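You operate a simulated robot arm through the tools that you are given. There is no shell and no other tool. Be economical: measure what you need, move in short steps, check, and stop when the job is done.

The job below is to be done with a simulated two-armed robot. You get a single attempt, and the scene is never put back.

Task
Wipe up the spill on the top of the wooden bench with the cloth and put it back.

The check looks at the end state, three seconds after you hand in, the way a careful person would. Anything else that was tipped, shoved, dropped, spilled or broken makes it a failure. Flat cloth is picked up by pressing the open fingertips on it (5 to 10 N) and closing them slowly along it; thin cloth reads only 2 to 8 mm in the jaws.

Robot
Two 7-joint arms with two-finger grippers on one trunk, on a base that drives. Base frame: it is fixed to the floor where the robot stands at the start and does not move with it; the origin is under the middle of the robot, x ahead of it, y to its left, z up; the surface under the hand at the start is at about z = 0.9. Lengths are in m, angles in rad, forces in N, time in s.
The left shoulder is at the start at [0.156, 0.216, 0.999], the right one opposite. With the tool pointing down near the work surface each hand reaches from about 0.1 to 0.88 m from the robot's upright axis, wherever it stands, measured 20 degrees to its own side. Payload 3.18 kg a hand.
The tool frame of a hand sits at the grasp point between the pads (the TCP): z along the fingers, y along the line on which they close. The tips reach 0.03 m beyond it. Largest opening 0.144 m; the body of the gripper starts 0.103 m behind the TCP.
Orientation is that of the tool frame in the base frame, as a unit quaternion [w, x, y, z]. With the fingers straight down and closing along the base's y, the tool's x points along the base's -x, its y along +y and its z along -z.

Tools
- The arms move only by the tool send_rows. It takes "left_commands", "right_commands" or both (then of equal length, played together; a hand with none holds still); each is a list of rows, each a list of 7 numbers: the turn, a rotation vector about the tool's x, y, z in units of 90 degrees (1.0 is 90 degrees), then the shift along the tool's x, y, z in units of 500 mm (1.0 is 500 mm), then the finger opening in m, from 0 to 0.144. In form: [[wx, wy, wz, tx, ty, tz, grip], ...]. A call has 1 to 20 rows; each row is the pose to reach, as a shift and turn from the pose commanded when the call began, along the tool's axes at that moment. A call with a number of a shift or a turn outside -1 to 1 is refused whole. A row lasts 0.2 s, in which the tool goes at most 0.05 m and 0.15 rad; a call with a longer step from one row to the next is refused whole, and so is a gripper value outside its range. A pose out of reach is approached as far as the arm can. The call stops where the force on the tool passes 40 N (or 10 N more than at its start, if that is more) or the arm is blocked; 0.2 s more then pass. The fingers move at their own pace and stop on an object; they squeeze with about 25 N. The grip force told is the motor's: it shows also when the fingers shut on nothing. Time passes only in rows, and 0.2 s behind the last, so rows that repeat a pose let the fingers close. The reply holds the time, the measured pose of the TCP, the force on the tool along the base axes, the opening and the grip force, in the units named above and with some noise, with the torque about the TCP (base axes, N m) and any sound that the robot's microphone picked up.
- Cameras (640 x 400 px; columns grow to the right, rows downward): "scene" is now at [0.2701, -0.0161, 1.2775]; the picture's right is [-0.28, -0.96, -0.00], its down [0.53, -0.15, -0.83] and it looks along [0.80, -0.23, 0.55] (base axes); focal length 214 px, centre (320, 200). "left" rides on the left gripper at [0.076, -0.016, -0.143] in its tool frame; the picture's right is [0.21, 0.98, 0.00], its down [-0.84, 0.18, -0.51] and it looks along [-0.50, 0.11, 0.86] (tool axes); focal length 218 px, centre (320, 200). "right" rides on the right gripper at [0.076, 0.016, -0.143] in its tool frame; the picture's right is [-0.21, 0.98, 0.00], its down [-0.84, -0.18, -0.51] and it looks along [-0.50, -0.11, 0.86] (tool axes); focal length 218 px, centre (320, 200). There is no depth. A picture from a camera that has moved, and an enlarged one, comes with that camera's place and axes in the base frame and with its lens.
- get_image(camera): a new picture of that camera. It takes no simulated time.
- lift_body(by): slides the trunk up (or, below 0, down) by that many m; the arms and the scene camera ride with it, the base frame stays. It gives what a move gives, with no picture.
- roll_base(legs): drives the robot by 1 to 6 legs, each [ahead, left, turn to the left] in m, m and rad, along the robot's own axes; the way and the turn of a leg run together, so that a leg with both is an arc; at most 1.5 m and 3.142 rad a leg. The arms and the cameras ride along, it lands a little off, and it stops where it bumps. It gives what a move gives.
- pan_tilt(pan, tilt): turns the head with the scene camera to pan (to the left, within 1.396 rad either way) and tilt (down, from -0.506 to 1.204), counted from straight ahead of the robot. It gives what a move gives.
- zoom(camera, box): a new picture of the part [left, top, right, bottom] of that camera's present view, enlarged. It takes no simulated time.
- job_done(): hands the job in; it is judged then, once.

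Go step by step. Nothing tells you exact positions but the pictures and the camera data: compare them with the known pose of the tool, close in by small moves and look again before you grip or let go. The budget is 120 turns and 108 pictures, counting those below and the enlarged ones. Unless the task says otherwise, let go and move clear before handing in, and close with one line.

The tools are called as name(argument=value, ...) on one line, values as JSON. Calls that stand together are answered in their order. send_rows: Moves the arms, as the interface text tells. Its arguments: {"type":"object","properties":{"left_commands":{"type":"array","items":{"type":"array","items":{"type":"number"}}},"right_commands":{"type":"array","items":{"type":"array","items":{"type":"number"}}}},"required":[]} The other tools are called the same way: lift_body (by) slides the trunk up or down; roll_base (legs) drives the base; pan_tilt (pan, tilt) turns the head that bears the scene camera; get_image (camera) takes a picture; zoom (camera, box) takes an enlarged picture of a part of a camera's view; job_done () hands the job in.

At the start:

```text
time: 0.0
left_eef_pos: [0.4147, 0.2706, 1.1099]
left_ee_rot: [0.0, -0.002, 1.0, 0.0]
left_force: [0.1, 0.3, 0.5]
left_moment: [-0.01, -0.03, -0.04]
left_finger_gap: 0.1441
left_finger_force: 0.0
right_eef_pos: [0.3552, -0.039, 1.1207]
right_ee_rot: [-0.012, 0.009, 1.0, 0.022]
right_force: [204.3, -189.3, 83.2]
right_moment: [26.76, 35.84, 15.42]
right_finger_gap: 0.1441
right_finger_force: 0.1
trunk travel left (down, up): [-0.089, 0.28]
robot x, y, heading: [-0.0017, -0.0021, 0.002]
head pan, tilt: [-0.351, 1.201]
```

scene: 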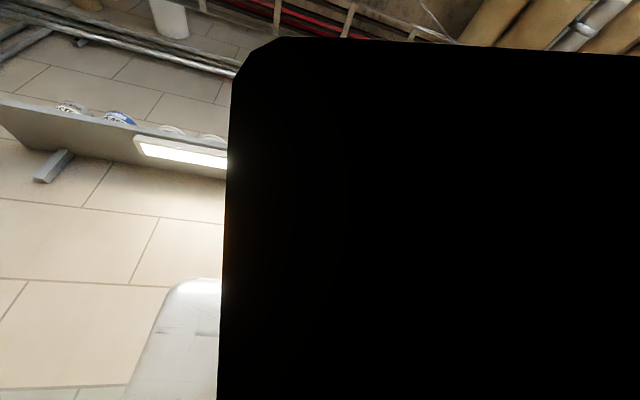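
right: 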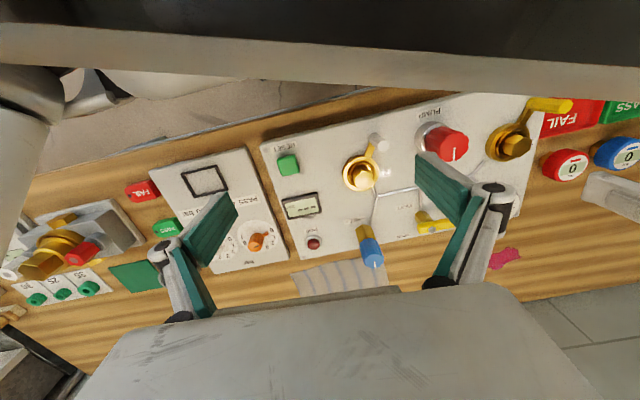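
left: 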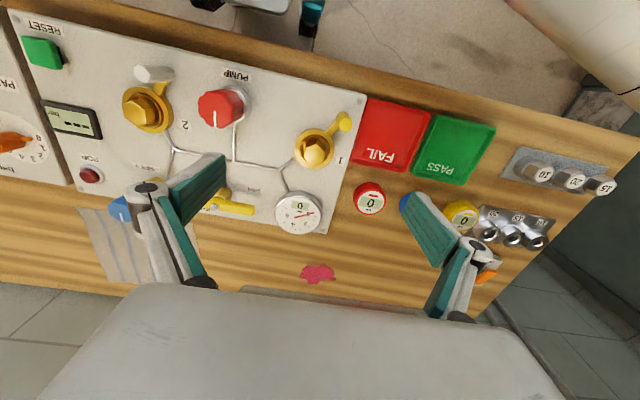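

The right gripper appears to be jammed against the head: large forces, and its camera sits right next to the scene camera, which it blacks out. I'll first back it out gently along the push direction (ahead and to the right).

send_rows(right_commands=[[0, 0, 0, -0.03, -0.03, 0, 0.144], [0, 0, 0, -0.06, -0.08, 0, 0.144], [0, 0, 0, -0.08, -0.14, 0, 0.144], [0, 0, 0, -0.1, -0.2, 0, 0.144]])

```text
time: 1.0
left_eef_pos: [0.4139, 0.2702, 1.1102]
left_ee_rot: [0.0, -0.001, 1.0, -0.001]
left_force: [0.5, -0.2, -0.3]
left_moment: [0.01, 0.0, -0.05]
left_finger_gap: 0.1441
left_finger_force: 0.0
right_eef_pos: [0.4053, -0.1405, 1.113]
right_ee_rot: [-0.01, 0.01, 1.0, 0.021]
right_force: [34.7, 4.8, -43.0]
right_moment: [-2.09, 1.75, -1.48]
right_finger_gap: 0.1442
right_finger_force: 0.1
trunk travel left (down, up): [-0.089, 0.28]
robot x, y, heading: [0.0032, -0.0028, -0.002]
head pan, tilt: [-0.351, 1.201]
```

send_rows(right_commands=[[0, 0, 0, 0, -0.06, 0, 0.144], [0, 0, 0, 0, -0.12, 0, 0.144], [0, 0, 0, 0, -0.18, 0, 0.144], [0, 0, 0, 0, -0.24, 0, 0.144]])

get_image(camera="scene")

```text
time: 2.0
left_eef_pos: [0.4141, 0.2705, 1.1112]
left_ee_rot: [0.0, -0.001, 1.0, 0.0]
left_force: [0.0, -0.2, -0.9]
left_moment: [0.03, 0.0, -0.01]
left_finger_gap: 0.144
left_finger_force: 0.2
right_eef_pos: [0.4012, -0.2603, 1.1112]
right_ee_rot: [-0.011, 0.006, 1.0, 0.024]
right_force: [0.1, -0.1, -0.1]
right_moment: [0.05, -0.02, -0.01]
right_finger_gap: 0.1441
right_finger_force: 0.1
trunk travel left (down, up): [-0.089, 0.28]
robot x, y, heading: [-0.0014, 0.0001, 0.002]
head pan, tilt: [-0.351, 1.201]
```

```text
104 pictures are left
camera scene: at [0.2632, -0.0188, 1.1326], right [-0.34, -0.94, 0.0], down [-0.88, 0.32, -0.36], along [0.34, -0.12, -0.93], focal length 214 px, centre (320, 200)
```

scene: 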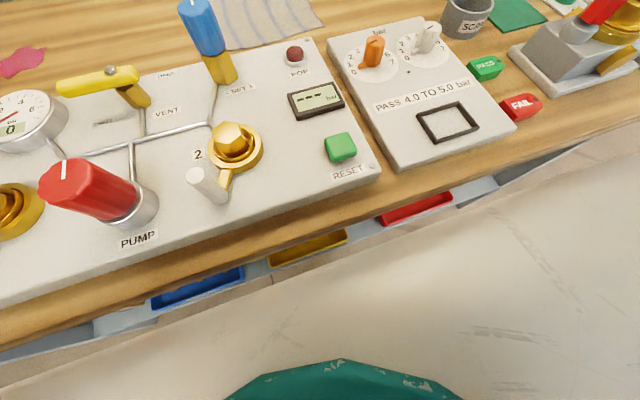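

The right arm is free and the head sprang back; the bench with test panels, a pink spill and a striped cloth is visible. I'll level the head for a better look.

pan_tilt(pan=0.0, tilt=0.75)

get_image(camera="scene")

get_image(camera="right")

get_image(camera="left")

```text
time: 2.9
left_eef_pos: [0.4137, 0.2714, 1.1103]
left_ee_rot: [-0.001, -0.001, 1.0, -0.002]
left_force: [0.4, 0.1, -0.1]
left_moment: [0.02, 0.02, -0.02]
left_finger_gap: 0.144
left_finger_force: 0.0
right_eef_pos: [0.4018, -0.2586, 1.1096]
right_ee_rot: [-0.012, 0.008, 1.0, 0.023]
right_force: [-0.2, 0.0, 0.3]
right_moment: [0.02, -0.01, 0.01]
right_finger_gap: 0.1439
right_finger_force: 0.0
trunk travel left (down, up): [-0.089, 0.28]
robot x, y, heading: [0.0012, -0.0042, -0.002]
head pan, tilt: [0.0, 0.75]
```

```text
103 pictures are left
camera scene: at [0.2941, 0.0009, 1.1639], right [0.0, -1.0, 0.0], down [-0.68, 0.0, -0.73], along [0.73, 0.0, -0.68], focal length 214 px, centre (320, 200)
```

scene: 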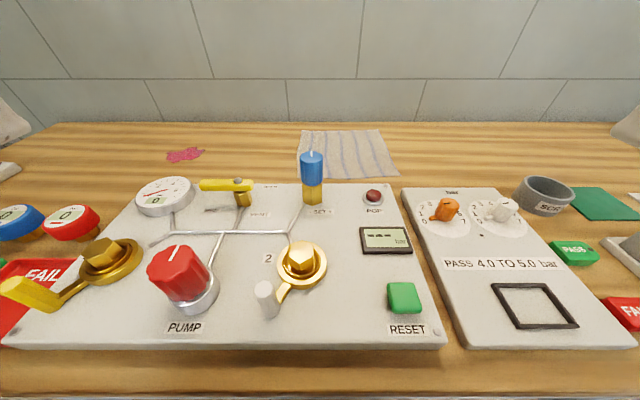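

```text
102 pictures are left
camera right: at [0.3309, -0.2475, 1.254], right [0.22, 0.97, 0.04], down [0.85, -0.22, 0.48], along [0.47, -0.07, -0.88], focal length 218 px, centre (320, 200)
```

right: 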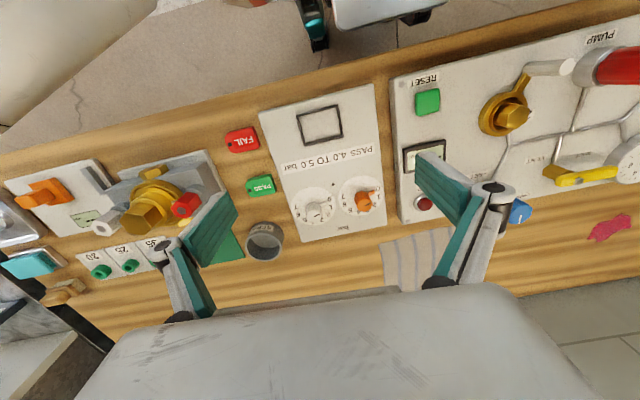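

```text
101 pictures are left
camera left: at [0.3396, 0.2545, 1.253], right [-0.21, 0.98, 0.0], down [0.84, 0.18, 0.51], along [0.5, 0.11, -0.86], focal length 218 px, centre (320, 200)
```

left: 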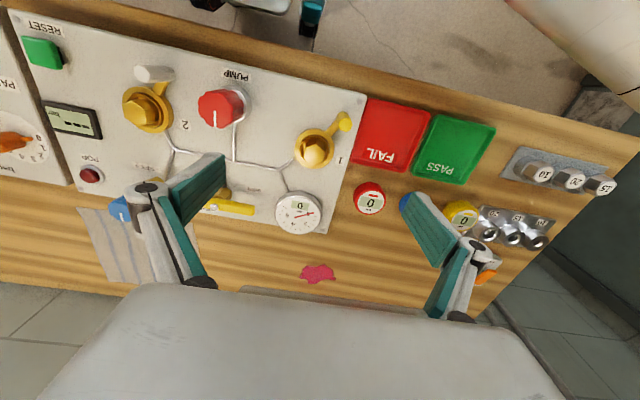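

The striped cloth lies about x 0.67–0.9, y -0.2–0.06, and the pink spill is at about (0.75, 0.33), with a clear strip behind the panel between them. Let me check for overhead obstacles and zoom on the cloth and spill.

zoom(camera="scene", box=[140, 110, 420, 285])

pan_tilt(pan=0.2, tilt=-0.3)

get_image(camera="scene")

```text
2.29 times, centred on (280, 198) of scene
camera zoom: at [0.2941, 0.0009, 1.1639], right [0.0, -1.0, 0.0], down [-0.68, 0.0, -0.73], along [0.73, 0.0, -0.68], focal length 490 px, centre (411, 206)
```

zoom: 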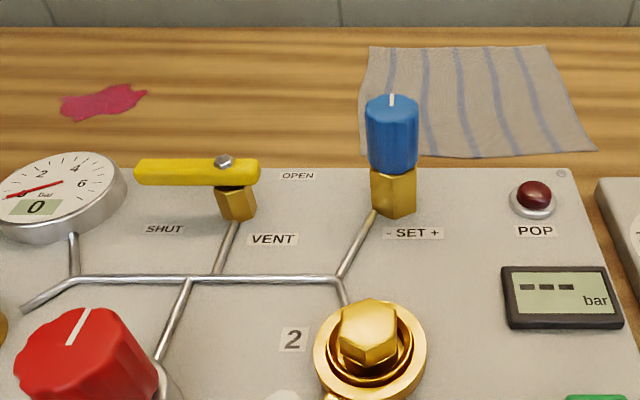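

```text
time: 4.2
left_eef_pos: [0.4138, 0.2708, 1.1103]
left_ee_rot: [0.001, -0.001, 1.0, -0.001]
left_force: [0.5, 1.0, -0.8]
left_moment: [0.0, 0.02, -0.01]
left_finger_gap: 0.1441
left_finger_force: 0.1
right_eef_pos: [0.403, -0.259, 1.1099]
right_ee_rot: [-0.012, 0.009, 1.0, 0.022]
right_force: [-0.2, -0.8, 0.7]
right_moment: [0.03, 0.0, -0.01]
right_finger_gap: 0.144
right_finger_force: 0.0
trunk travel left (down, up): [-0.089, 0.28]
robot x, y, heading: [-0.0031, 0.0022, 0.004]
head pan, tilt: [0.201, -0.3]
```

```text
99 pictures are left
camera scene: at [0.2883, 0.0166, 1.2575], right [0.2, -0.98, 0.0], down [0.29, 0.06, -0.96], along [0.94, 0.19, 0.29], focal length 214 px, centre (320, 200)
```

scene: 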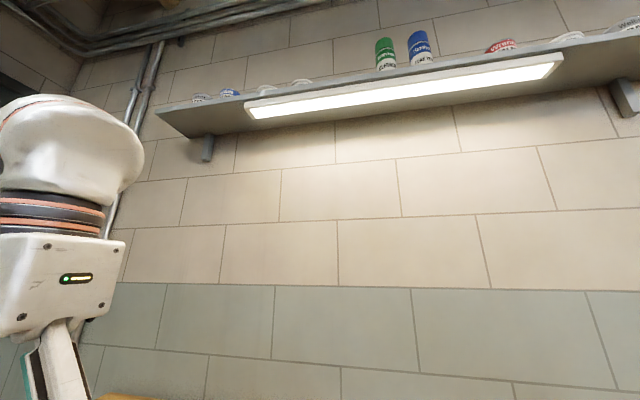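

Shelf is well above. I'll bring the left hand forward over the strip, then right to above the cloth's left part, and look.

send_rows(left_commands=[[0, 0, 0, -0.074, 0, 0, 0.05], [0, 0, 0, -0.148, 0, 0, 0.05], [0, 0, 0, -0.222, 0, 0, 0.05], [0, 0, 0, -0.296, 0, 0, 0.05], [0, 0, 0, -0.37, 0, 0, 0.05], [0, 0, 0, -0.444, 0, 0, 0.05], [0, 0, 0, -0.518, 0, 0, 0.05], [0, 0, 0, -0.592, 0, 0, 0.05], [0, 0, 0, -0.666, 0, 0, 0.05], [0, 0, 0, -0.74, 0, 0, 0.05], [0, 0, 0, -0.74, -0.076, 0, 0.05], [0, 0, 0, -0.74, -0.152, 0, 0.05], [0, 0, 0, -0.74, -0.228, 0, 0.05], [0, 0, 0, -0.74, -0.304, 0, 0.05], [0, 0, 0, -0.74, -0.38, 0, 0.05], [0, 0, 0, -0.74, -0.456, 0, 0.05], [0, 0, 0, -0.74, -0.532, 0, 0.05]])

pan_tilt(pan=0.15, tilt=0.65)

get_image(camera="scene")

get_image(camera="left")

```text
time: 7.8
left_eef_pos: [0.7138, 0.0349, 0.9881]
left_ee_rot: [0.0, -0.001, 1.0, -0.002]
left_force: [0.4, 0.4, -0.3]
left_moment: [0.02, -0.02, 0.04]
left_finger_gap: 0.0501
left_finger_force: 0.0
left hand out of reach, approached as far as the arm can: row 1, 2, 3, 4, 5, 6, 7, 8, 9, 10, 11, 12, 13, 14, 15, 16, 17
right_eef_pos: [0.4015, -0.2599, 1.1092]
right_ee_rot: [-0.013, 0.008, 1.0, 0.023]
right_force: [0.6, -0.1, 0.1]
right_moment: [0.0, 0.01, 0.03]
right_finger_gap: 0.1444
right_finger_force: 0.1
trunk travel left (down, up): [-0.089, 0.28]
robot x, y, heading: [0.004, -0.0007, -0.002]
head pan, tilt: [0.201, -0.3]
```

```text
time: 9.0
left_eef_pos: [0.7147, 0.035, 0.9883]
left_ee_rot: [0.0, -0.002, 1.0, -0.003]
left_force: [2.1, 0.5, -0.2]
left_moment: [-0.04, 0.01, 0.01]
left_finger_gap: 0.0501
left_finger_force: 0.1
right_eef_pos: [0.4022, -0.259, 1.1102]
right_ee_rot: [-0.012, 0.008, 1.0, 0.023]
right_force: [-0.3, -0.1, 0.0]
right_moment: [-0.03, -0.02, 0.01]
right_finger_gap: 0.144
right_finger_force: 0.1
trunk travel left (down, up): [-0.089, 0.28]
robot x, y, heading: [0.0011, -0.0018, 0.001]
head pan, tilt: [0.15, 0.649]
```

```text
98 pictures are left
camera scene: at [0.2971, 0.0139, 1.1727], right [0.15, -0.99, 0.0], down [-0.6, -0.09, -0.8], along [0.79, 0.12, -0.6], focal length 214 px, centre (320, 200)
```

scene: 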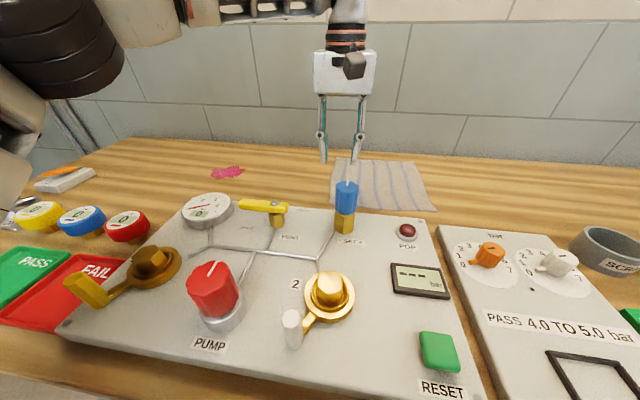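

```text
97 pictures are left
camera left: at [0.6394, 0.0193, 1.1307], right [-0.21, 0.98, 0.0], down [0.84, 0.18, 0.51], along [0.5, 0.11, -0.86], focal length 218 px, centre (320, 200)
```

left: 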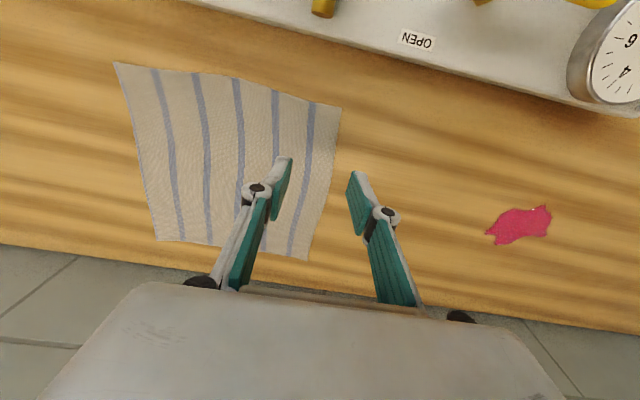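

The arm is reach-limited at that height, so the hand sits at (0.71, 0.035, 0.99). I'll try a small command to see how the commanded pose is counted, moving down slightly.

send_rows(left_commands=[[0, 0, 0, 0, 0, 0.03, 0.05], [0, 0, 0, 0, 0, 0.06, 0.05]])

```text
time: 9.6
left_eef_pos: [0.714, 0.0344, 0.9574]
left_ee_rot: [-0.001, -0.001, 1.0, -0.001]
left_force: [-0.5, -0.1, 0.0]
left_moment: [0.02, 0.0, -0.03]
left_finger_gap: 0.0497
left_finger_force: 0.1
right_eef_pos: [0.4022, -0.2585, 1.1087]
right_ee_rot: [-0.012, 0.008, 1.0, 0.023]
right_force: [-0.3, 0.3, 0.5]
right_moment: [0.0, 0.03, -0.01]
right_finger_gap: 0.1438
right_finger_force: 0.1
trunk travel left (down, up): [-0.089, 0.28]
robot x, y, heading: [0.0026, 0.0004, 0.002]
head pan, tilt: [0.15, 0.649]
```

Commands count from the actual pose. Moving to about (0.78, 0.005) at the same height.

send_rows(left_commands=[[0, 0, 0, -0.04, -0.02, 0, 0.05], [0, 0, 0, -0.08, -0.04, 0, 0.05], [0, 0, 0, -0.12, -0.058, 0, 0.05]])

get_image(camera="left")

```text
time: 10.4
left_eef_pos: [0.7395, 0.0105, 0.9371]
left_ee_rot: [-0.001, -0.001, 1.0, -0.001]
left_force: [1.3, -0.7, -0.3]
left_moment: [0.04, 0.04, 0.0]
left_finger_gap: 0.0498
left_finger_force: 0.0
left hand out of reach, approached as far as the arm can: row 1, 2, 3
right_eef_pos: [0.4047, -0.2611, 1.1075]
right_ee_rot: [-0.014, 0.008, 1.0, 0.025]
right_force: [-0.1, -1.4, -1.0]
right_moment: [0.06, 0.08, -0.01]
right_finger_gap: 0.144
right_finger_force: 0.0
trunk travel left (down, up): [-0.089, 0.28]
robot x, y, heading: [0.0008, 0.0019, 0.001]
head pan, tilt: [0.15, 0.649]
```

```text
96 pictures are left
camera left: at [0.6644, -0.0058, 1.08], right [-0.21, 0.98, 0.0], down [0.84, 0.18, 0.51], along [0.49, 0.11, -0.86], focal length 218 px, centre (320, 200)
```

left: 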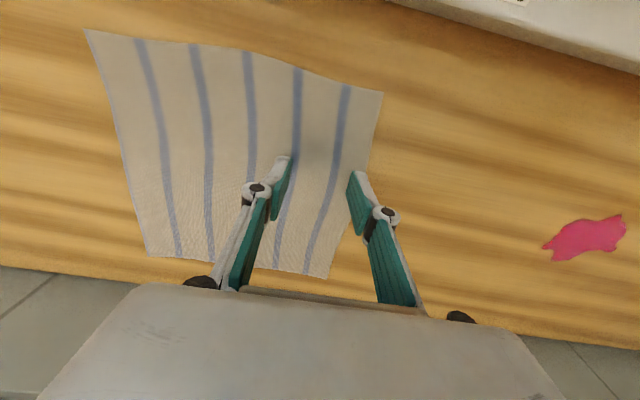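

The arm is at its reach limit; driving the base a bit forward would help. I'll look down to check the clearance between base and bench.

pan_tilt(pan=0.0, tilt=1.2)

get_image(camera="scene")

get_image(camera="right")

```text
time: 11.4
left_eef_pos: [0.7373, 0.0136, 0.9386]
left_ee_rot: [0.001, -0.002, 1.0, -0.002]
left_force: [0.2, 0.2, -0.7]
left_moment: [-0.01, -0.02, 0.0]
left_finger_gap: 0.0499
left_finger_force: 0.1
right_eef_pos: [0.4022, -0.2588, 1.11]
right_ee_rot: [-0.013, 0.008, 1.0, 0.022]
right_force: [0.5, -0.6, 0.2]
right_moment: [-0.01, -0.02, -0.04]
right_finger_gap: 0.1443
right_finger_force: 0.0
trunk travel left (down, up): [-0.089, 0.28]
robot x, y, heading: [0.0, 0.0029, -0.001]
head pan, tilt: [0.0, 1.201]
```

```text
95 pictures are left
camera scene: at [0.2672, 0.001, 1.1323], right [0.0, -1.0, 0.0], down [-0.93, 0.0, -0.36], along [0.36, 0.0, -0.93], focal length 214 px, centre (320, 200)
```

scene: 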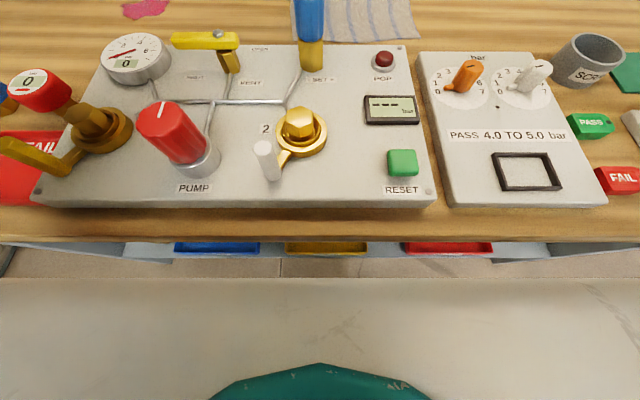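

```text
94 pictures are left
camera right: at [0.3309, -0.2476, 1.254], right [0.22, 0.97, 0.04], down [0.85, -0.22, 0.48], along [0.47, -0.07, -0.88], focal length 218 px, centre (320, 200)
```

right: 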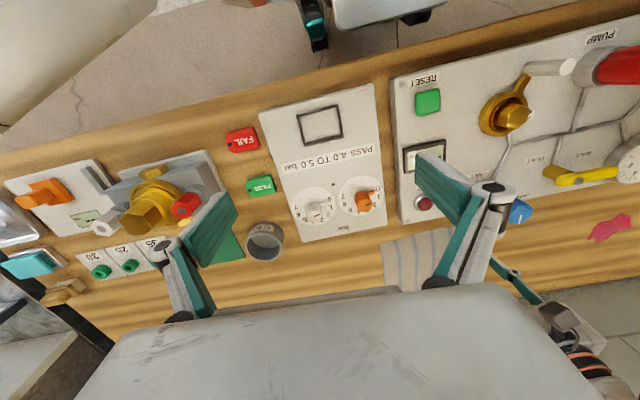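

There's about 0.1 m of gap in front of the base. I'll raise the trunk slightly (lifts the hand clear) and drive ahead 6 cm.

lift_body(by=0.06)

roll_base(legs=[[0.06, 0, 0]])

pan_tilt(pan=0.15, tilt=0.75)

get_image(camera="left")

get_image(camera="scene")

```text
time: 12.4
left_eef_pos: [0.6987, 0.0131, 1.1289]
left_ee_rot: [0.108, -0.002, 0.994, -0.001]
left_force: [0.2, -0.4, -0.4]
left_moment: [0.01, 0.06, -0.03]
left_finger_gap: 0.0502
left_finger_force: 0.1
right_eef_pos: [0.404, -0.2581, 1.1687]
right_ee_rot: [-0.014, 0.008, 1.0, 0.023]
right_force: [0.6, 0.3, -0.2]
right_moment: [0.01, 0.08, -0.01]
right_finger_gap: 0.144
right_finger_force: 0.1
trunk travel left (down, up): [-0.149, 0.22]
robot x, y, heading: [0.0011, 0.0019, -0.002]
head pan, tilt: [0.0, 1.201]
```

```text
time: 13.4
left_eef_pos: [0.757, 0.0129, 1.1332]
left_ee_rot: [0.11, -0.002, 0.994, -0.001]
left_force: [0.2, 0.1, -1.0]
left_moment: [-0.01, 0.01, -0.02]
left_finger_gap: 0.0494
left_finger_force: 0.2
right_eef_pos: [0.461, -0.259, 1.1696]
right_ee_rot: [-0.011, 0.009, 1.0, 0.023]
right_force: [0.5, 0.3, -0.2]
right_moment: [0.0, 0.06, 0.01]
right_finger_gap: 0.1441
right_finger_force: 0.0
trunk travel left (down, up): [-0.149, 0.22]
robot x, y, heading: [0.0618, 0.0027, 0.001]
head pan, tilt: [0.0, 1.201]
```

```text
time: 14.3
left_eef_pos: [0.7559, 0.0125, 1.1318]
left_ee_rot: [0.109, -0.001, 0.994, -0.002]
left_force: [0.5, -0.6, 0.4]
left_moment: [-0.02, 0.0, 0.01]
left_finger_gap: 0.0501
left_finger_force: 0.0
right_eef_pos: [0.4605, -0.259, 1.1698]
right_ee_rot: [-0.011, 0.008, 1.0, 0.023]
right_force: [-0.2, -0.9, 0.3]
right_moment: [-0.01, -0.02, 0.0]
right_finger_gap: 0.1439
right_finger_force: 0.0
trunk travel left (down, up): [-0.149, 0.22]
robot x, y, heading: [0.0562, 0.0044, -0.003]
head pan, tilt: [0.15, 0.75]
```

```text
93 pictures are left
camera left: at [0.6518, -0.0032, 1.2543], right [-0.21, 0.98, -0.05], down [0.71, 0.18, 0.68], along [0.67, 0.1, -0.73], focal length 218 px, centre (320, 200)
```

left: 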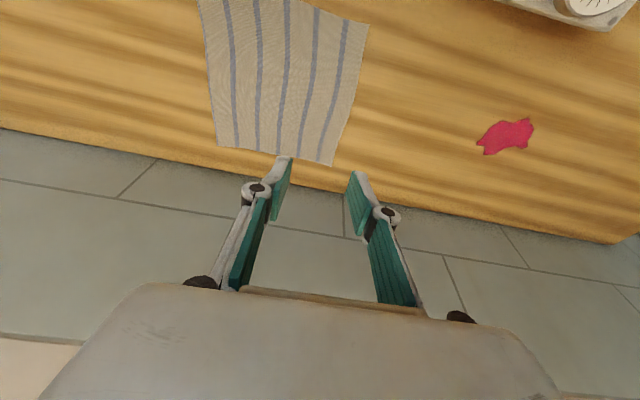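

```text
92 pictures are left
camera scene: at [0.2866, 0.0131, 1.2381], right [0.15, -0.99, 0.0], down [-0.67, -0.1, -0.73], along [0.72, 0.11, -0.68], focal length 214 px, centre (320, 200)
```

scene: 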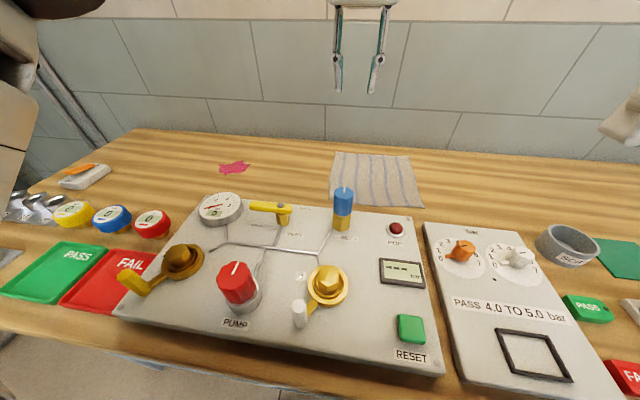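

The lift pitched the hand by about 12°. I'll straighten it and descend to about 8 cm above the bench at (0.785, 0.006).

send_rows(left_commands=[[0, 0.03, 0, 0.003, -0.003, 0.06, 0.05], [0, 0.06, 0, 0.006, -0.006, 0.12, 0.05], [0, 0.09, 0, 0.009, -0.009, 0.18, 0.05], [0, 0.12, 0, 0.012, -0.012, 0.24, 0.05], [0, 0.14, 0, 0.014, -0.014, 0.3, 0.05], [0, 0.14, 0, 0.016, -0.014, 0.345, 0.05]])

get_image(camera="left")

```text
time: 15.7
left_eef_pos: [0.7786, 0.0332, 0.9744]
left_ee_rot: [0.004, -0.009, 1.0, -0.006]
left_force: [0.3, 0.6, -0.6]
left_moment: [-0.07, 0.06, 0.02]
left_finger_gap: 0.0503
left_finger_force: 0.0
left hand out of reach, approached as far as the arm can: row 2, 3, 4, 5, 6
right_eef_pos: [0.4606, -0.2581, 1.1707]
right_ee_rot: [-0.012, 0.008, 1.0, 0.022]
right_force: [0.4, 0.5, -0.9]
right_moment: [-0.06, 0.03, 0.01]
right_finger_gap: 0.1441
right_finger_force: 0.0
trunk travel left (down, up): [-0.149, 0.22]
robot x, y, heading: [0.0604, 0.0021, 0.003]
head pan, tilt: [0.15, 0.75]
```

```text
91 pictures are left
camera left: at [0.7032, 0.0186, 1.1159], right [-0.23, 0.97, -0.01], down [0.84, 0.2, 0.51], along [0.5, 0.1, -0.86], focal length 218 px, centre (320, 200)
```

left: 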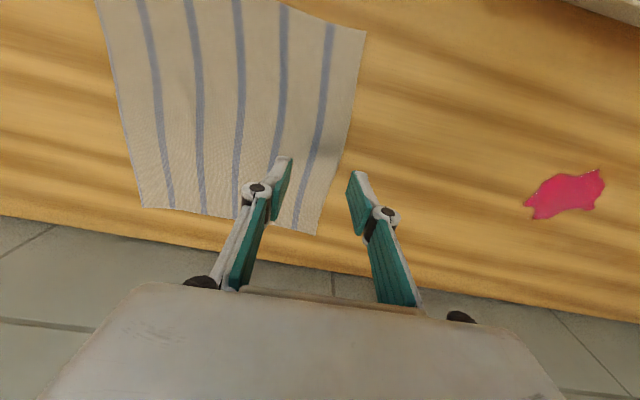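

Nearly there; stepping down and right by 3 cm.

send_rows(left_commands=[[0, 0, 0, 0.01, 0, 0.05, 0.05], [0, 0, 0, 0.01, -0.03, 0.09, 0.05], [0, 0, 0, 0.01, -0.058, 0.11, 0.05]])

get_image(camera="left")

get_image(camera="scene")

```text
time: 16.5
left_eef_pos: [0.7734, 0.0034, 0.9189]
left_ee_rot: [0.0, -0.003, 1.0, -0.002]
left_force: [1.2, 0.8, -0.1]
left_moment: [-0.03, -0.01, 0.0]
left_finger_gap: 0.0501
left_finger_force: 0.0
right_eef_pos: [0.4601, -0.2591, 1.17]
right_ee_rot: [-0.012, 0.008, 1.0, 0.022]
right_force: [0.1, 0.4, -0.9]
right_moment: [0.02, 0.03, -0.02]
right_finger_gap: 0.1437
right_finger_force: 0.1
trunk travel left (down, up): [-0.149, 0.22]
robot x, y, heading: [0.0599, 0.0002, 0.003]
head pan, tilt: [0.15, 0.75]
```

```text
90 pictures are left
camera left: at [0.6985, -0.0133, 1.0617], right [-0.21, 0.98, 0.0], down [0.84, 0.18, 0.51], along [0.5, 0.1, -0.86], focal length 218 px, centre (320, 200)
```

left: 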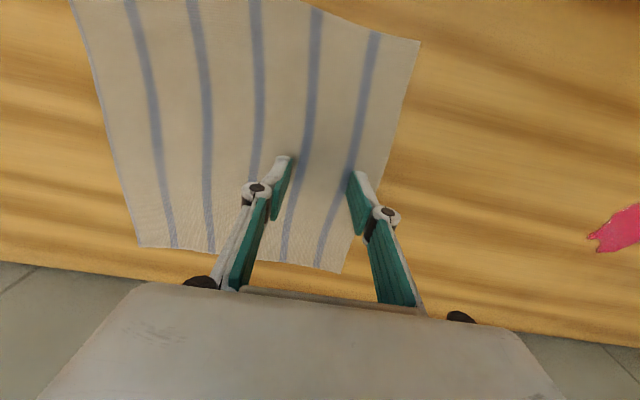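

```text
89 pictures are left
camera scene: at [0.2868, 0.0131, 1.2381], right [0.15, -0.99, 0.0], down [-0.67, -0.1, -0.73], along [0.72, 0.11, -0.68], focal length 214 px, centre (320, 200)
```

scene: 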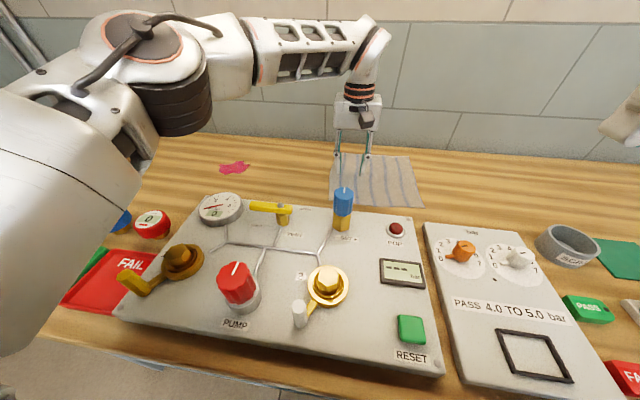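

Both fingertips are above the cloth. Lowering in small steps to feel contact.

send_rows(left_commands=[[0, 0, 0, 0, 0, 0.006, 0.05], [0, 0, 0, 0, 0, 0.012, 0.05]])

```text
time: 17.1
left_eef_pos: [0.7727, 0.0016, 0.9114]
left_ee_rot: [0.001, -0.001, 1.0, -0.002]
left_force: [-0.5, 0.5, 0.3]
left_moment: [0.02, 0.01, -0.03]
left_finger_gap: 0.0502
left_finger_force: 0.1
right_eef_pos: [0.4609, -0.2595, 1.1708]
right_ee_rot: [-0.012, 0.007, 1.0, 0.023]
right_force: [0.0, -0.2, -0.5]
right_moment: [0.01, 0.0, 0.02]
right_finger_gap: 0.1438
right_finger_force: 0.1
trunk travel left (down, up): [-0.149, 0.22]
robot x, y, heading: [0.0563, 0.0005, -0.0]
head pan, tilt: [0.15, 0.75]
```

send_rows(left_commands=[[0, 0, 0, 0, 0, 0.004, 0.05]])

```text
time: 17.5
left_eef_pos: [0.774, 0.0025, 0.9119]
left_ee_rot: [0.0, -0.001, 1.0, -0.002]
left_force: [0.4, 0.2, 1.9]
left_moment: [0.04, -0.02, -0.02]
left_finger_gap: 0.0502
left_finger_force: 0.1
right_eef_pos: [0.4601, -0.2598, 1.1702]
right_ee_rot: [-0.011, 0.008, 1.0, 0.022]
right_force: [-0.1, 0.0, -0.5]
right_moment: [0.0, -0.01, -0.04]
right_finger_gap: 0.1439
right_finger_force: 0.0
trunk travel left (down, up): [-0.149, 0.22]
robot x, y, heading: [0.0644, 0.0027, -0.004]
head pan, tilt: [0.15, 0.75]
```

First contact. Pressing 2 mm more.

send_rows(left_commands=[[0, 0, 0, 0, 0, 0.004, 0.05]])

```text
time: 17.9
left_eef_pos: [0.773, 0.0031, 0.9108]
left_ee_rot: [0.002, -0.001, 1.0, -0.002]
left_force: [0.8, -0.3, 9.2]
left_moment: [0.22, 0.07, 0.01]
left_finger_gap: 0.0502
left_finger_force: 0.1
right_eef_pos: [0.4593, -0.2581, 1.1705]
right_ee_rot: [-0.011, 0.008, 1.0, 0.023]
right_force: [-0.1, -0.1, 0.3]
right_moment: [-0.01, 0.02, 0.02]
right_finger_gap: 0.1438
right_finger_force: 0.1
trunk travel left (down, up): [-0.149, 0.22]
robot x, y, heading: [0.0582, -0.0034, -0.002]
head pan, tilt: [0.15, 0.75]
```

9 N: right in range. Closing slowly along the cloth.

send_rows(left_commands=[[0, 0, 0, 0, 0, 0, 0.046], [0, 0, 0, 0, 0, 0, 0.042], [0, 0, 0, 0, 0, 0, 0.038], [0, 0, 0, 0, 0, 0, 0.034], [0, 0, 0, 0, 0, 0, 0.03], [0, 0, 0, 0, 0, 0, 0.026], [0, 0, 0, 0, 0, 0, 0.022], [0, 0, 0, 0, 0, 0, 0.018], [0, 0, 0, 0, 0, 0, 0.014], [0, 0, 0, 0, 0, 0, 0.01], [0, 0, 0, 0, 0, 0, 0.006], [0, 0, 0, 0, 0, 0, 0.002], [0, 0, 0, 0, 0, 0, 0.0], [0, 0, 0, 0, 0, 0, 0.0]])

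get_image(camera="left")

zoom(camera="scene", box=[200, 90, 460, 252])

```text
time: 20.9
left_eef_pos: [0.7722, 0.0027, 0.909]
left_ee_rot: [-0.001, -0.001, 1.0, -0.002]
left_force: [-0.4, -0.9, 2.3]
left_moment: [0.04, 0.05, 0.0]
left_finger_gap: 0.0028
left_finger_force: 21.2
right_eef_pos: [0.4596, -0.2596, 1.1698]
right_ee_rot: [-0.011, 0.008, 1.0, 0.023]
right_force: [-0.8, 0.0, 0.6]
right_moment: [-0.03, 0.01, 0.02]
right_finger_gap: 0.1441
right_finger_force: 0.2
trunk travel left (down, up): [-0.149, 0.22]
robot x, y, heading: [0.062, -0.0043, -0.004]
head pan, tilt: [0.15, 0.75]
```

```text
88 pictures are left
camera left: at [0.6975, -0.0132, 1.0518], right [-0.21, 0.98, 0.0], down [0.84, 0.18, 0.51], along [0.5, 0.1, -0.86], focal length 218 px, centre (320, 200)
```

left: 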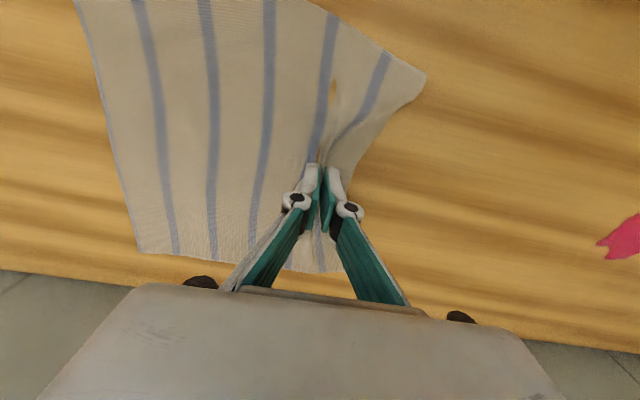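

```text
2.46 times, centred on (330, 171) of scene
camera zoom: at [0.2863, 0.0132, 1.2382], right [0.15, -0.99, 0.0], down [-0.67, -0.1, -0.73], along [0.72, 0.11, -0.68], focal length 528 px, centre (295, 271)
```

zoom: 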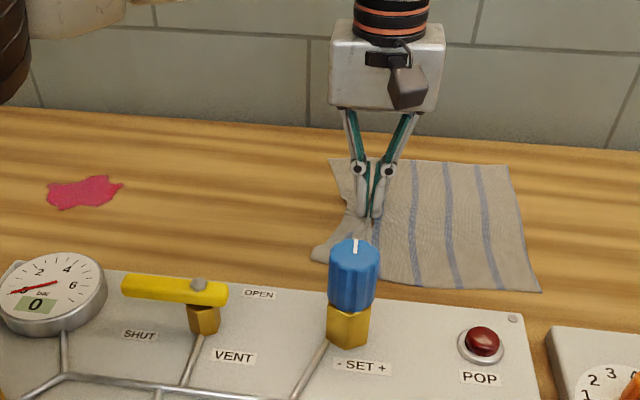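

The cloth is gripped (2.8 mm). Dragging it left along the clear strip toward the spill.

send_rows(left_commands=[[0, 0, 0, 0, 0.04, 0, 0], [0, 0, 0, 0, 0.08, 0, 0], [0, 0, 0, 0, 0.12, 0, 0], [0, 0, 0, 0, 0.16, 0, 0], [0, 0, 0, 0, 0.2, 0, 0], [0, 0, 0, 0, 0.24, 0, 0], [0, 0, 0, 0, 0.28, 0, 0], [0, 0, 0, 0, 0.32, 0, 0], [0, 0, 0, 0, 0.36, 0, 0], [0, 0, 0, 0, 0.4, 0, 0], [0, 0, 0, 0, 0.44, 0, 0]])

get_image(camera="left")

get_image(camera="scene")

```text
time: 23.3
left_eef_pos: [0.7727, 0.224, 0.9093]
left_ee_rot: [0.0, -0.002, 1.0, -0.001]
left_force: [1.4, 7.7, 19.2]
left_moment: [-0.17, 0.15, -0.02]
left_finger_gap: 0.003
left_finger_force: 31.3
right_eef_pos: [0.46, -0.2584, 1.1701]
right_ee_rot: [-0.011, 0.008, 1.0, 0.023]
right_force: [-0.7, 0.7, -0.6]
right_moment: [0.01, 0.03, -0.01]
right_finger_gap: 0.1439
right_finger_force: 0.1
trunk travel left (down, up): [-0.149, 0.22]
robot x, y, heading: [0.0588, 0.0048, -0.004]
head pan, tilt: [0.15, 0.75]
```

```text
86 pictures are left
camera left: at [0.6968, 0.2075, 1.0511], right [-0.21, 0.98, 0.0], down [0.84, 0.18, 0.51], along [0.5, 0.11, -0.86], focal length 218 px, centre (320, 200)
```

left: 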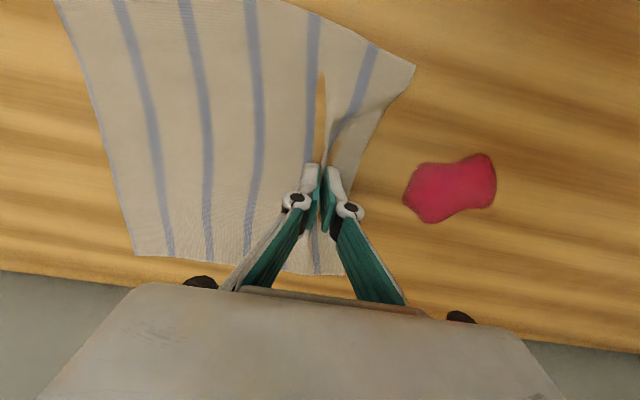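

```text
85 pictures are left
camera scene: at [0.2857, 0.0132, 1.2384], right [0.15, -0.99, 0.0], down [-0.67, -0.1, -0.73], along [0.72, 0.11, -0.68], focal length 214 px, centre (320, 200)
```

scene: 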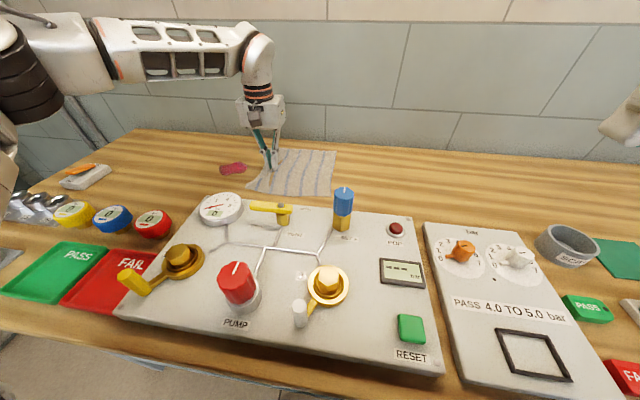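

The cloth follows nicely; the spill is just ahead at about (0.76, 0.34). Continuing over it with a zigzag under light pressure.

send_rows(left_commands=[[0, 0, 0, 0, 0.06, 0, 0], [0, 0, 0, 0, 0.12, 0, 0], [0, 0, 0, -0.04, 0.15, 0, 0], [0, 0, 0, 0.04, 0.17, 0, 0], [0, 0, 0, 0.1, 0.18, 0, 0], [0, 0, 0, 0.04, 0.2, 0, 0], [0, 0, 0, -0.04, 0.21, 0, 0], [0, 0, 0, 0.04, 0.23, 0, 0], [0, 0, 0, 0.1, 0.24, 0, 0], [0, 0, 0, 0.04, 0.26, 0, 0], [0, 0, 0, -0.04, 0.27, 0, 0], [0, 0, 0, 0.04, 0.29, 0, 0], [0, 0, 0, 0.1, 0.3, 0, 0], [0, 0, 0, 0.04, 0.32, 0, 0], [0, 0, 0, -0.04, 0.33, 0, 0], [0, 0, 0, 0.04, 0.36, 0, 0], [0, 0, 0, 0.03, 0.4, 0, 0]])

get_image(camera="left")

get_image(camera="scene")

```text
time: 26.9
left_eef_pos: [0.7314, 0.3161, 0.9079]
left_ee_rot: [0.002, -0.003, 1.0, -0.001]
left_force: [0.8, -2.3, 53.9]
left_moment: [-0.92, -0.44, -0.04]
left_finger_gap: 0.0003
left_finger_force: 21.1
left hand out of reach, approached as far as the arm can: row 1, 2, 3, 4, 6, 7, 8, 9, 10, 11, 12, 13, 14, 15, 16, 17
right_eef_pos: [0.4594, -0.2593, 1.1705]
right_ee_rot: [-0.012, 0.009, 1.0, 0.024]
right_force: [0.2, 0.3, 0.9]
right_moment: [0.03, -0.05, 0.02]
right_finger_gap: 0.1441
right_finger_force: 0.1
trunk travel left (down, up): [-0.149, 0.22]
robot x, y, heading: [0.059, 0.0013, -0.002]
head pan, tilt: [0.15, 0.75]
```

```text
84 pictures are left
camera left: at [0.6556, 0.3003, 1.0506], right [-0.21, 0.98, 0.0], down [0.84, 0.18, 0.51], along [0.5, 0.11, -0.86], focal length 218 px, centre (320, 200)
```

left: 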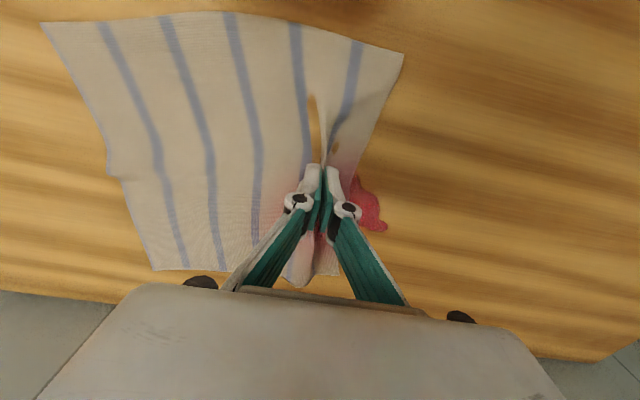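

```text
83 pictures are left
camera scene: at [0.2853, 0.0126, 1.2385], right [0.15, -0.99, 0.0], down [-0.67, -0.1, -0.73], along [0.72, 0.11, -0.68], focal length 214 px, centre (320, 200)
```

scene: 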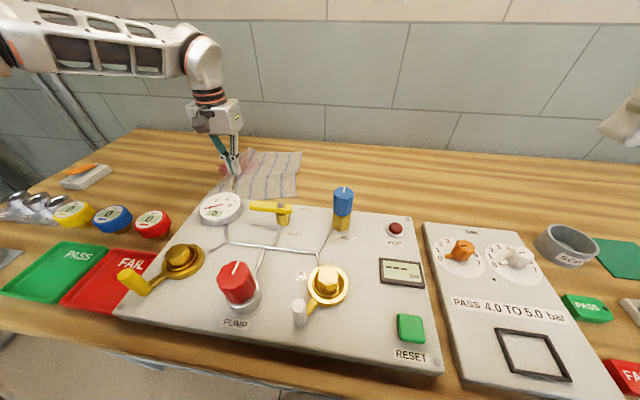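

The spill is being absorbed, but the arm hit its reach limit and pressed 54 N; the gap reads nearly 0, so the cloth may have slipped. Relieving pressure slightly and checking.

send_rows(left_commands=[[0, 0, 0, 0, 0, -0.006, 0], [0, 0, 0, 0, 0, -0.012, 0]])

zoom(camera="left", box=[200, 60, 440, 300])

```text
time: 27.5
left_eef_pos: [0.73, 0.3161, 0.9092]
left_ee_rot: [0.002, -0.003, 1.0, -0.002]
left_force: [-4.4, 1.6, 31.4]
left_moment: [0.35, 0.04, 0.03]
left_finger_gap: 0.0021
left_finger_force: 29.0
left hand out of reach, approached as far as the arm can: row 2
right_eef_pos: [0.4591, -0.2594, 1.1708]
right_ee_rot: [-0.011, 0.008, 1.0, 0.024]
right_force: [0.9, 0.4, -0.7]
right_moment: [0.01, 0.04, 0.01]
right_finger_gap: 0.1441
right_finger_force: 0.0
trunk travel left (down, up): [-0.149, 0.22]
robot x, y, heading: [0.0559, 0.0032, 0.0]
head pan, tilt: [0.15, 0.75]
```

```text
1.67 times, centred on (320, 180) of left
camera zoom: at [0.6557, 0.3, 1.0508], right [-0.21, 0.98, 0.0], down [0.84, 0.19, 0.51], along [0.5, 0.11, -0.86], focal length 364 px, centre (320, 233)
```

zoom: 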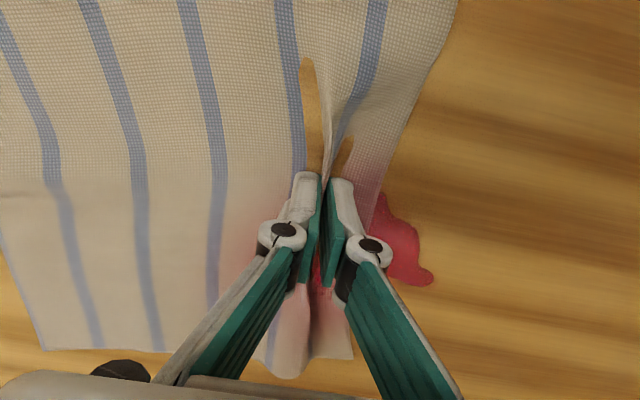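

The cloth is still held and soaking up the spill. The arm is limited to about 0.75 m from the robot's axis, so I'll ease the pressure and shift the base left, which carries the cloth over the rest.

send_rows(left_commands=[[0, 0, 0, 0.01, 0, -0.006, 0], [0, 0, 0, 0.02, 0, -0.008, 0]])

```text
time: 28.1
left_eef_pos: [0.7201, 0.3161, 0.9094]
left_ee_rot: [-0.002, -0.001, 1.0, -0.002]
left_force: [0.0, -2.6, -0.6]
left_moment: [-0.09, 0.05, 0.02]
left_finger_gap: 0.0022
left_finger_force: 23.5
right_eef_pos: [0.4604, -0.259, 1.1689]
right_ee_rot: [-0.012, 0.008, 1.0, 0.023]
right_force: [0.3, -0.4, 0.5]
right_moment: [-0.03, 0.0, 0.0]
right_finger_gap: 0.1438
right_finger_force: 0.1
trunk travel left (down, up): [-0.149, 0.22]
robot x, y, heading: [0.0594, 0.001, -0.0]
head pan, tilt: [0.15, 0.75]
```

roll_base(legs=[[0, 0.1, 0]])

get_image(camera="left")

get_image(camera="scene")

```text
time: 29.6
left_eef_pos: [0.7218, 0.4157, 0.9115]
left_ee_rot: [0.0, 0.0, 1.0, -0.002]
left_force: [-0.3, 0.2, 0.5]
left_moment: [-0.06, 0.0, 0.02]
left_finger_gap: 0.0036
left_finger_force: 22.4
right_eef_pos: [0.4608, -0.1605, 1.1704]
right_ee_rot: [-0.011, 0.007, 1.0, 0.022]
right_force: [-0.4, -0.2, 0.0]
right_moment: [-0.03, 0.0, 0.01]
right_finger_gap: 0.144
right_finger_force: 0.1
trunk travel left (down, up): [-0.149, 0.22]
robot x, y, heading: [0.0594, 0.1, 0.001]
head pan, tilt: [0.15, 0.75]
```

```text
81 pictures are left
camera left: at [0.6464, 0.3998, 1.0542], right [-0.21, 0.98, 0.0], down [0.84, 0.18, 0.51], along [0.5, 0.1, -0.86], focal length 218 px, centre (320, 200)
```

left: 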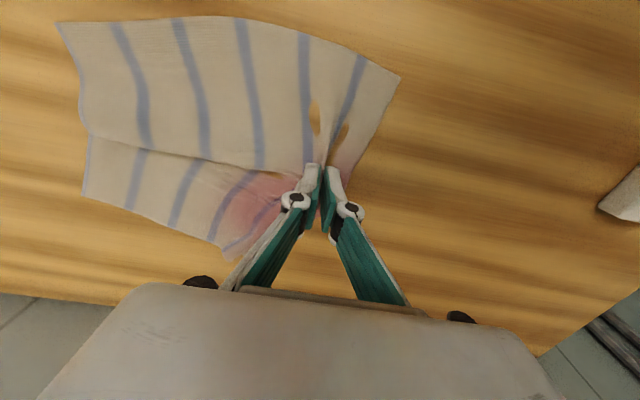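

```text
80 pictures are left
camera scene: at [0.2865, 0.1123, 1.2382], right [0.15, -0.99, 0.0], down [-0.67, -0.1, -0.73], along [0.72, 0.11, -0.68], focal length 214 px, centre (320, 200)
```

scene: 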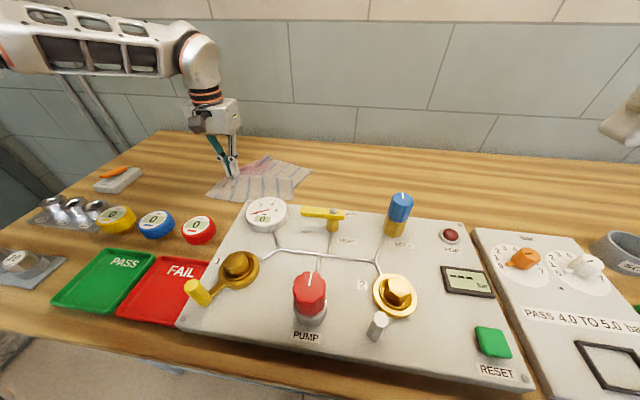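

The cloth covers the spill area now. I'll lift it to see what remains.

send_rows(left_commands=[[0, 0, 0, 0, 0, -0.06, 0], [0, 0, 0, 0, 0.02, -0.12, 0], [0, 0, 0, 0, 0.06, -0.18, 0], [0, 0, 0, 0, 0.1, -0.24, 0], [0, 0, 0, 0, 0.14, -0.3, 0]])

get_image(camera="left")

get_image(camera="scene")

```text
time: 30.8
left_eef_pos: [0.6933, 0.4374, 0.9776]
left_ee_rot: [0.019, -0.014, 1.0, 0.01]
left_force: [-1.8, 13.0, -8.1]
left_moment: [-0.27, 0.17, -0.1]
left_finger_gap: 0.0008
left_finger_force: 19.0
left hand out of reach, approached as far as the arm can: row 1, 2, 3, 4, 5
right_eef_pos: [0.4617, -0.1599, 1.1693]
right_ee_rot: [-0.012, 0.008, 1.0, 0.023]
right_force: [-0.2, 0.4, 0.5]
right_moment: [-0.02, -0.02, 0.01]
right_finger_gap: 0.1437
right_finger_force: 0.1
trunk travel left (down, up): [-0.149, 0.22]
robot x, y, heading: [0.0609, 0.0986, -0.004]
head pan, tilt: [0.15, 0.75]
```

```text
79 pictures are left
camera left: at [0.6135, 0.4162, 1.1164], right [-0.23, 0.97, 0.01], down [0.82, 0.19, 0.54], along [0.53, 0.14, -0.84], focal length 218 px, centre (320, 200)
```

left: 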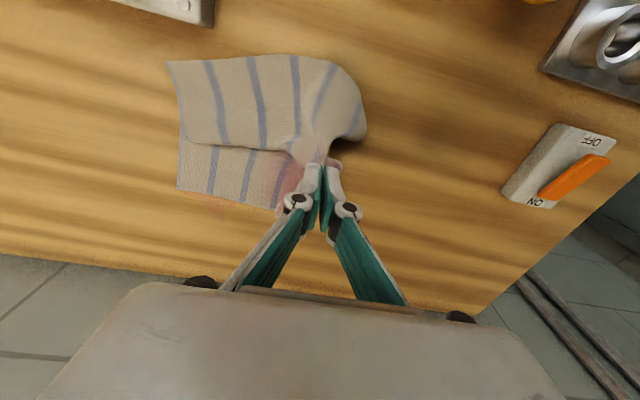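

```text
78 pictures are left
camera scene: at [0.2873, 0.1123, 1.2377], right [0.15, -0.99, 0.0], down [-0.67, -0.1, -0.73], along [0.72, 0.11, -0.68], focal length 214 px, centre (320, 200)
```

scene: 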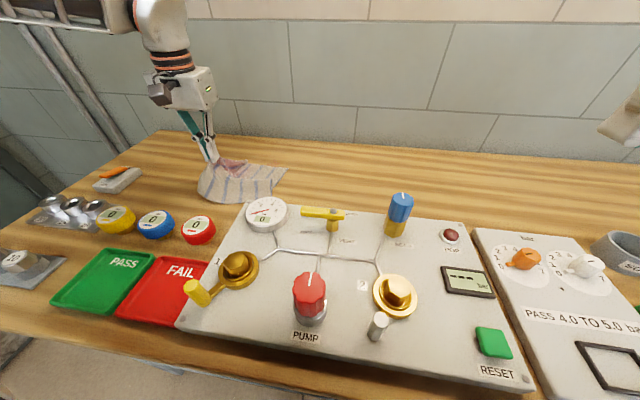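

The cloth is lifting; reach limits pulled the hand back a bit. Zooming in to look for residue and check the grip.

zoom(camera="left", box=[120, 40, 420, 260])

zoom(camera="scene", box=[120, 120, 340, 257])

```text
1.82 times, centred on (270, 150) of left
camera zoom: at [0.6135, 0.4162, 1.1164], right [-0.23, 0.97, 0.01], down [0.82, 0.19, 0.54], along [0.53, 0.14, -0.84], focal length 397 px, centre (411, 291)
```

zoom: 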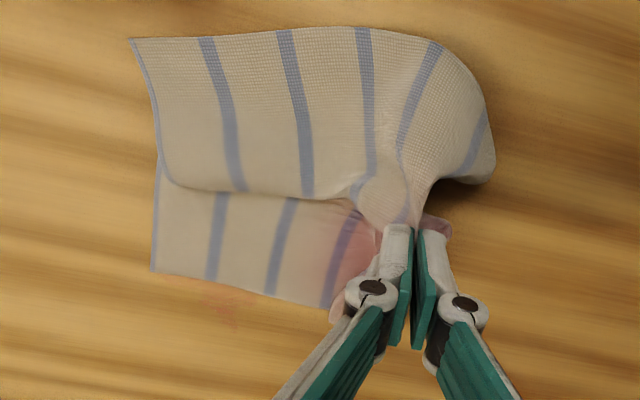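

```text
2.91 times, centred on (230, 188) of scene
camera zoom: at [0.2873, 0.1123, 1.2377], right [0.15, -0.99, 0.0], down [-0.67, -0.1, -0.73], along [0.72, 0.11, -0.68], focal length 624 px, centre (582, 234)
```

zoom: 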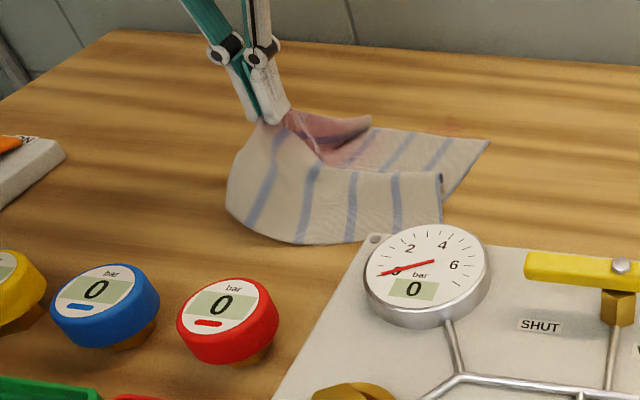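

A faint residue remains around (0.80, 0.33). I need more forward reach; checking base clearance by looking down.

pan_tilt(pan=0.0, tilt=1.2)

get_image(camera="scene")

get_image(camera="right")

```text
time: 31.7
left_eef_pos: [0.6936, 0.4384, 0.9772]
left_ee_rot: [0.02, -0.013, 1.0, 0.01]
left_force: [0.7, -0.2, 0.1]
left_moment: [-0.02, 0.04, -0.01]
left_finger_gap: 0.0
left_finger_force: 25.1
right_eef_pos: [0.4616, -0.1593, 1.1696]
right_ee_rot: [-0.012, 0.008, 1.0, 0.023]
right_force: [0.5, 0.1, 0.6]
right_moment: [0.0, -0.01, 0.0]
right_finger_gap: 0.1439
right_finger_force: 0.1
trunk travel left (down, up): [-0.149, 0.22]
robot x, y, heading: [0.0606, 0.098, -0.002]
head pan, tilt: [0.0, 1.201]
```

```text
75 pictures are left
camera scene: at [0.2608, 0.0998, 1.2064], right [0.0, -1.0, 0.0], down [-0.93, 0.0, -0.36], along [0.36, 0.0, -0.93], focal length 214 px, centre (320, 200)
```

scene: 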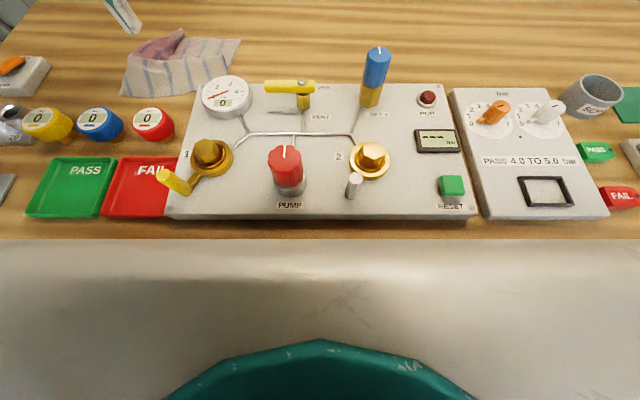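

```text
74 pictures are left
camera right: at [0.3896, -0.1489, 1.3141], right [0.23, 0.97, 0.04], down [0.85, -0.22, 0.48], along [0.47, -0.07, -0.88], focal length 218 px, centre (320, 200)
```

right: 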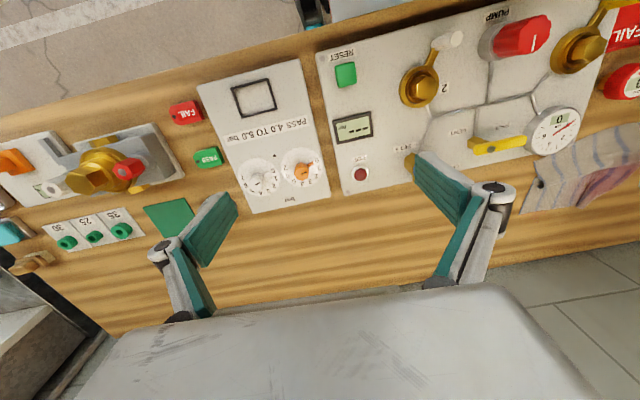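

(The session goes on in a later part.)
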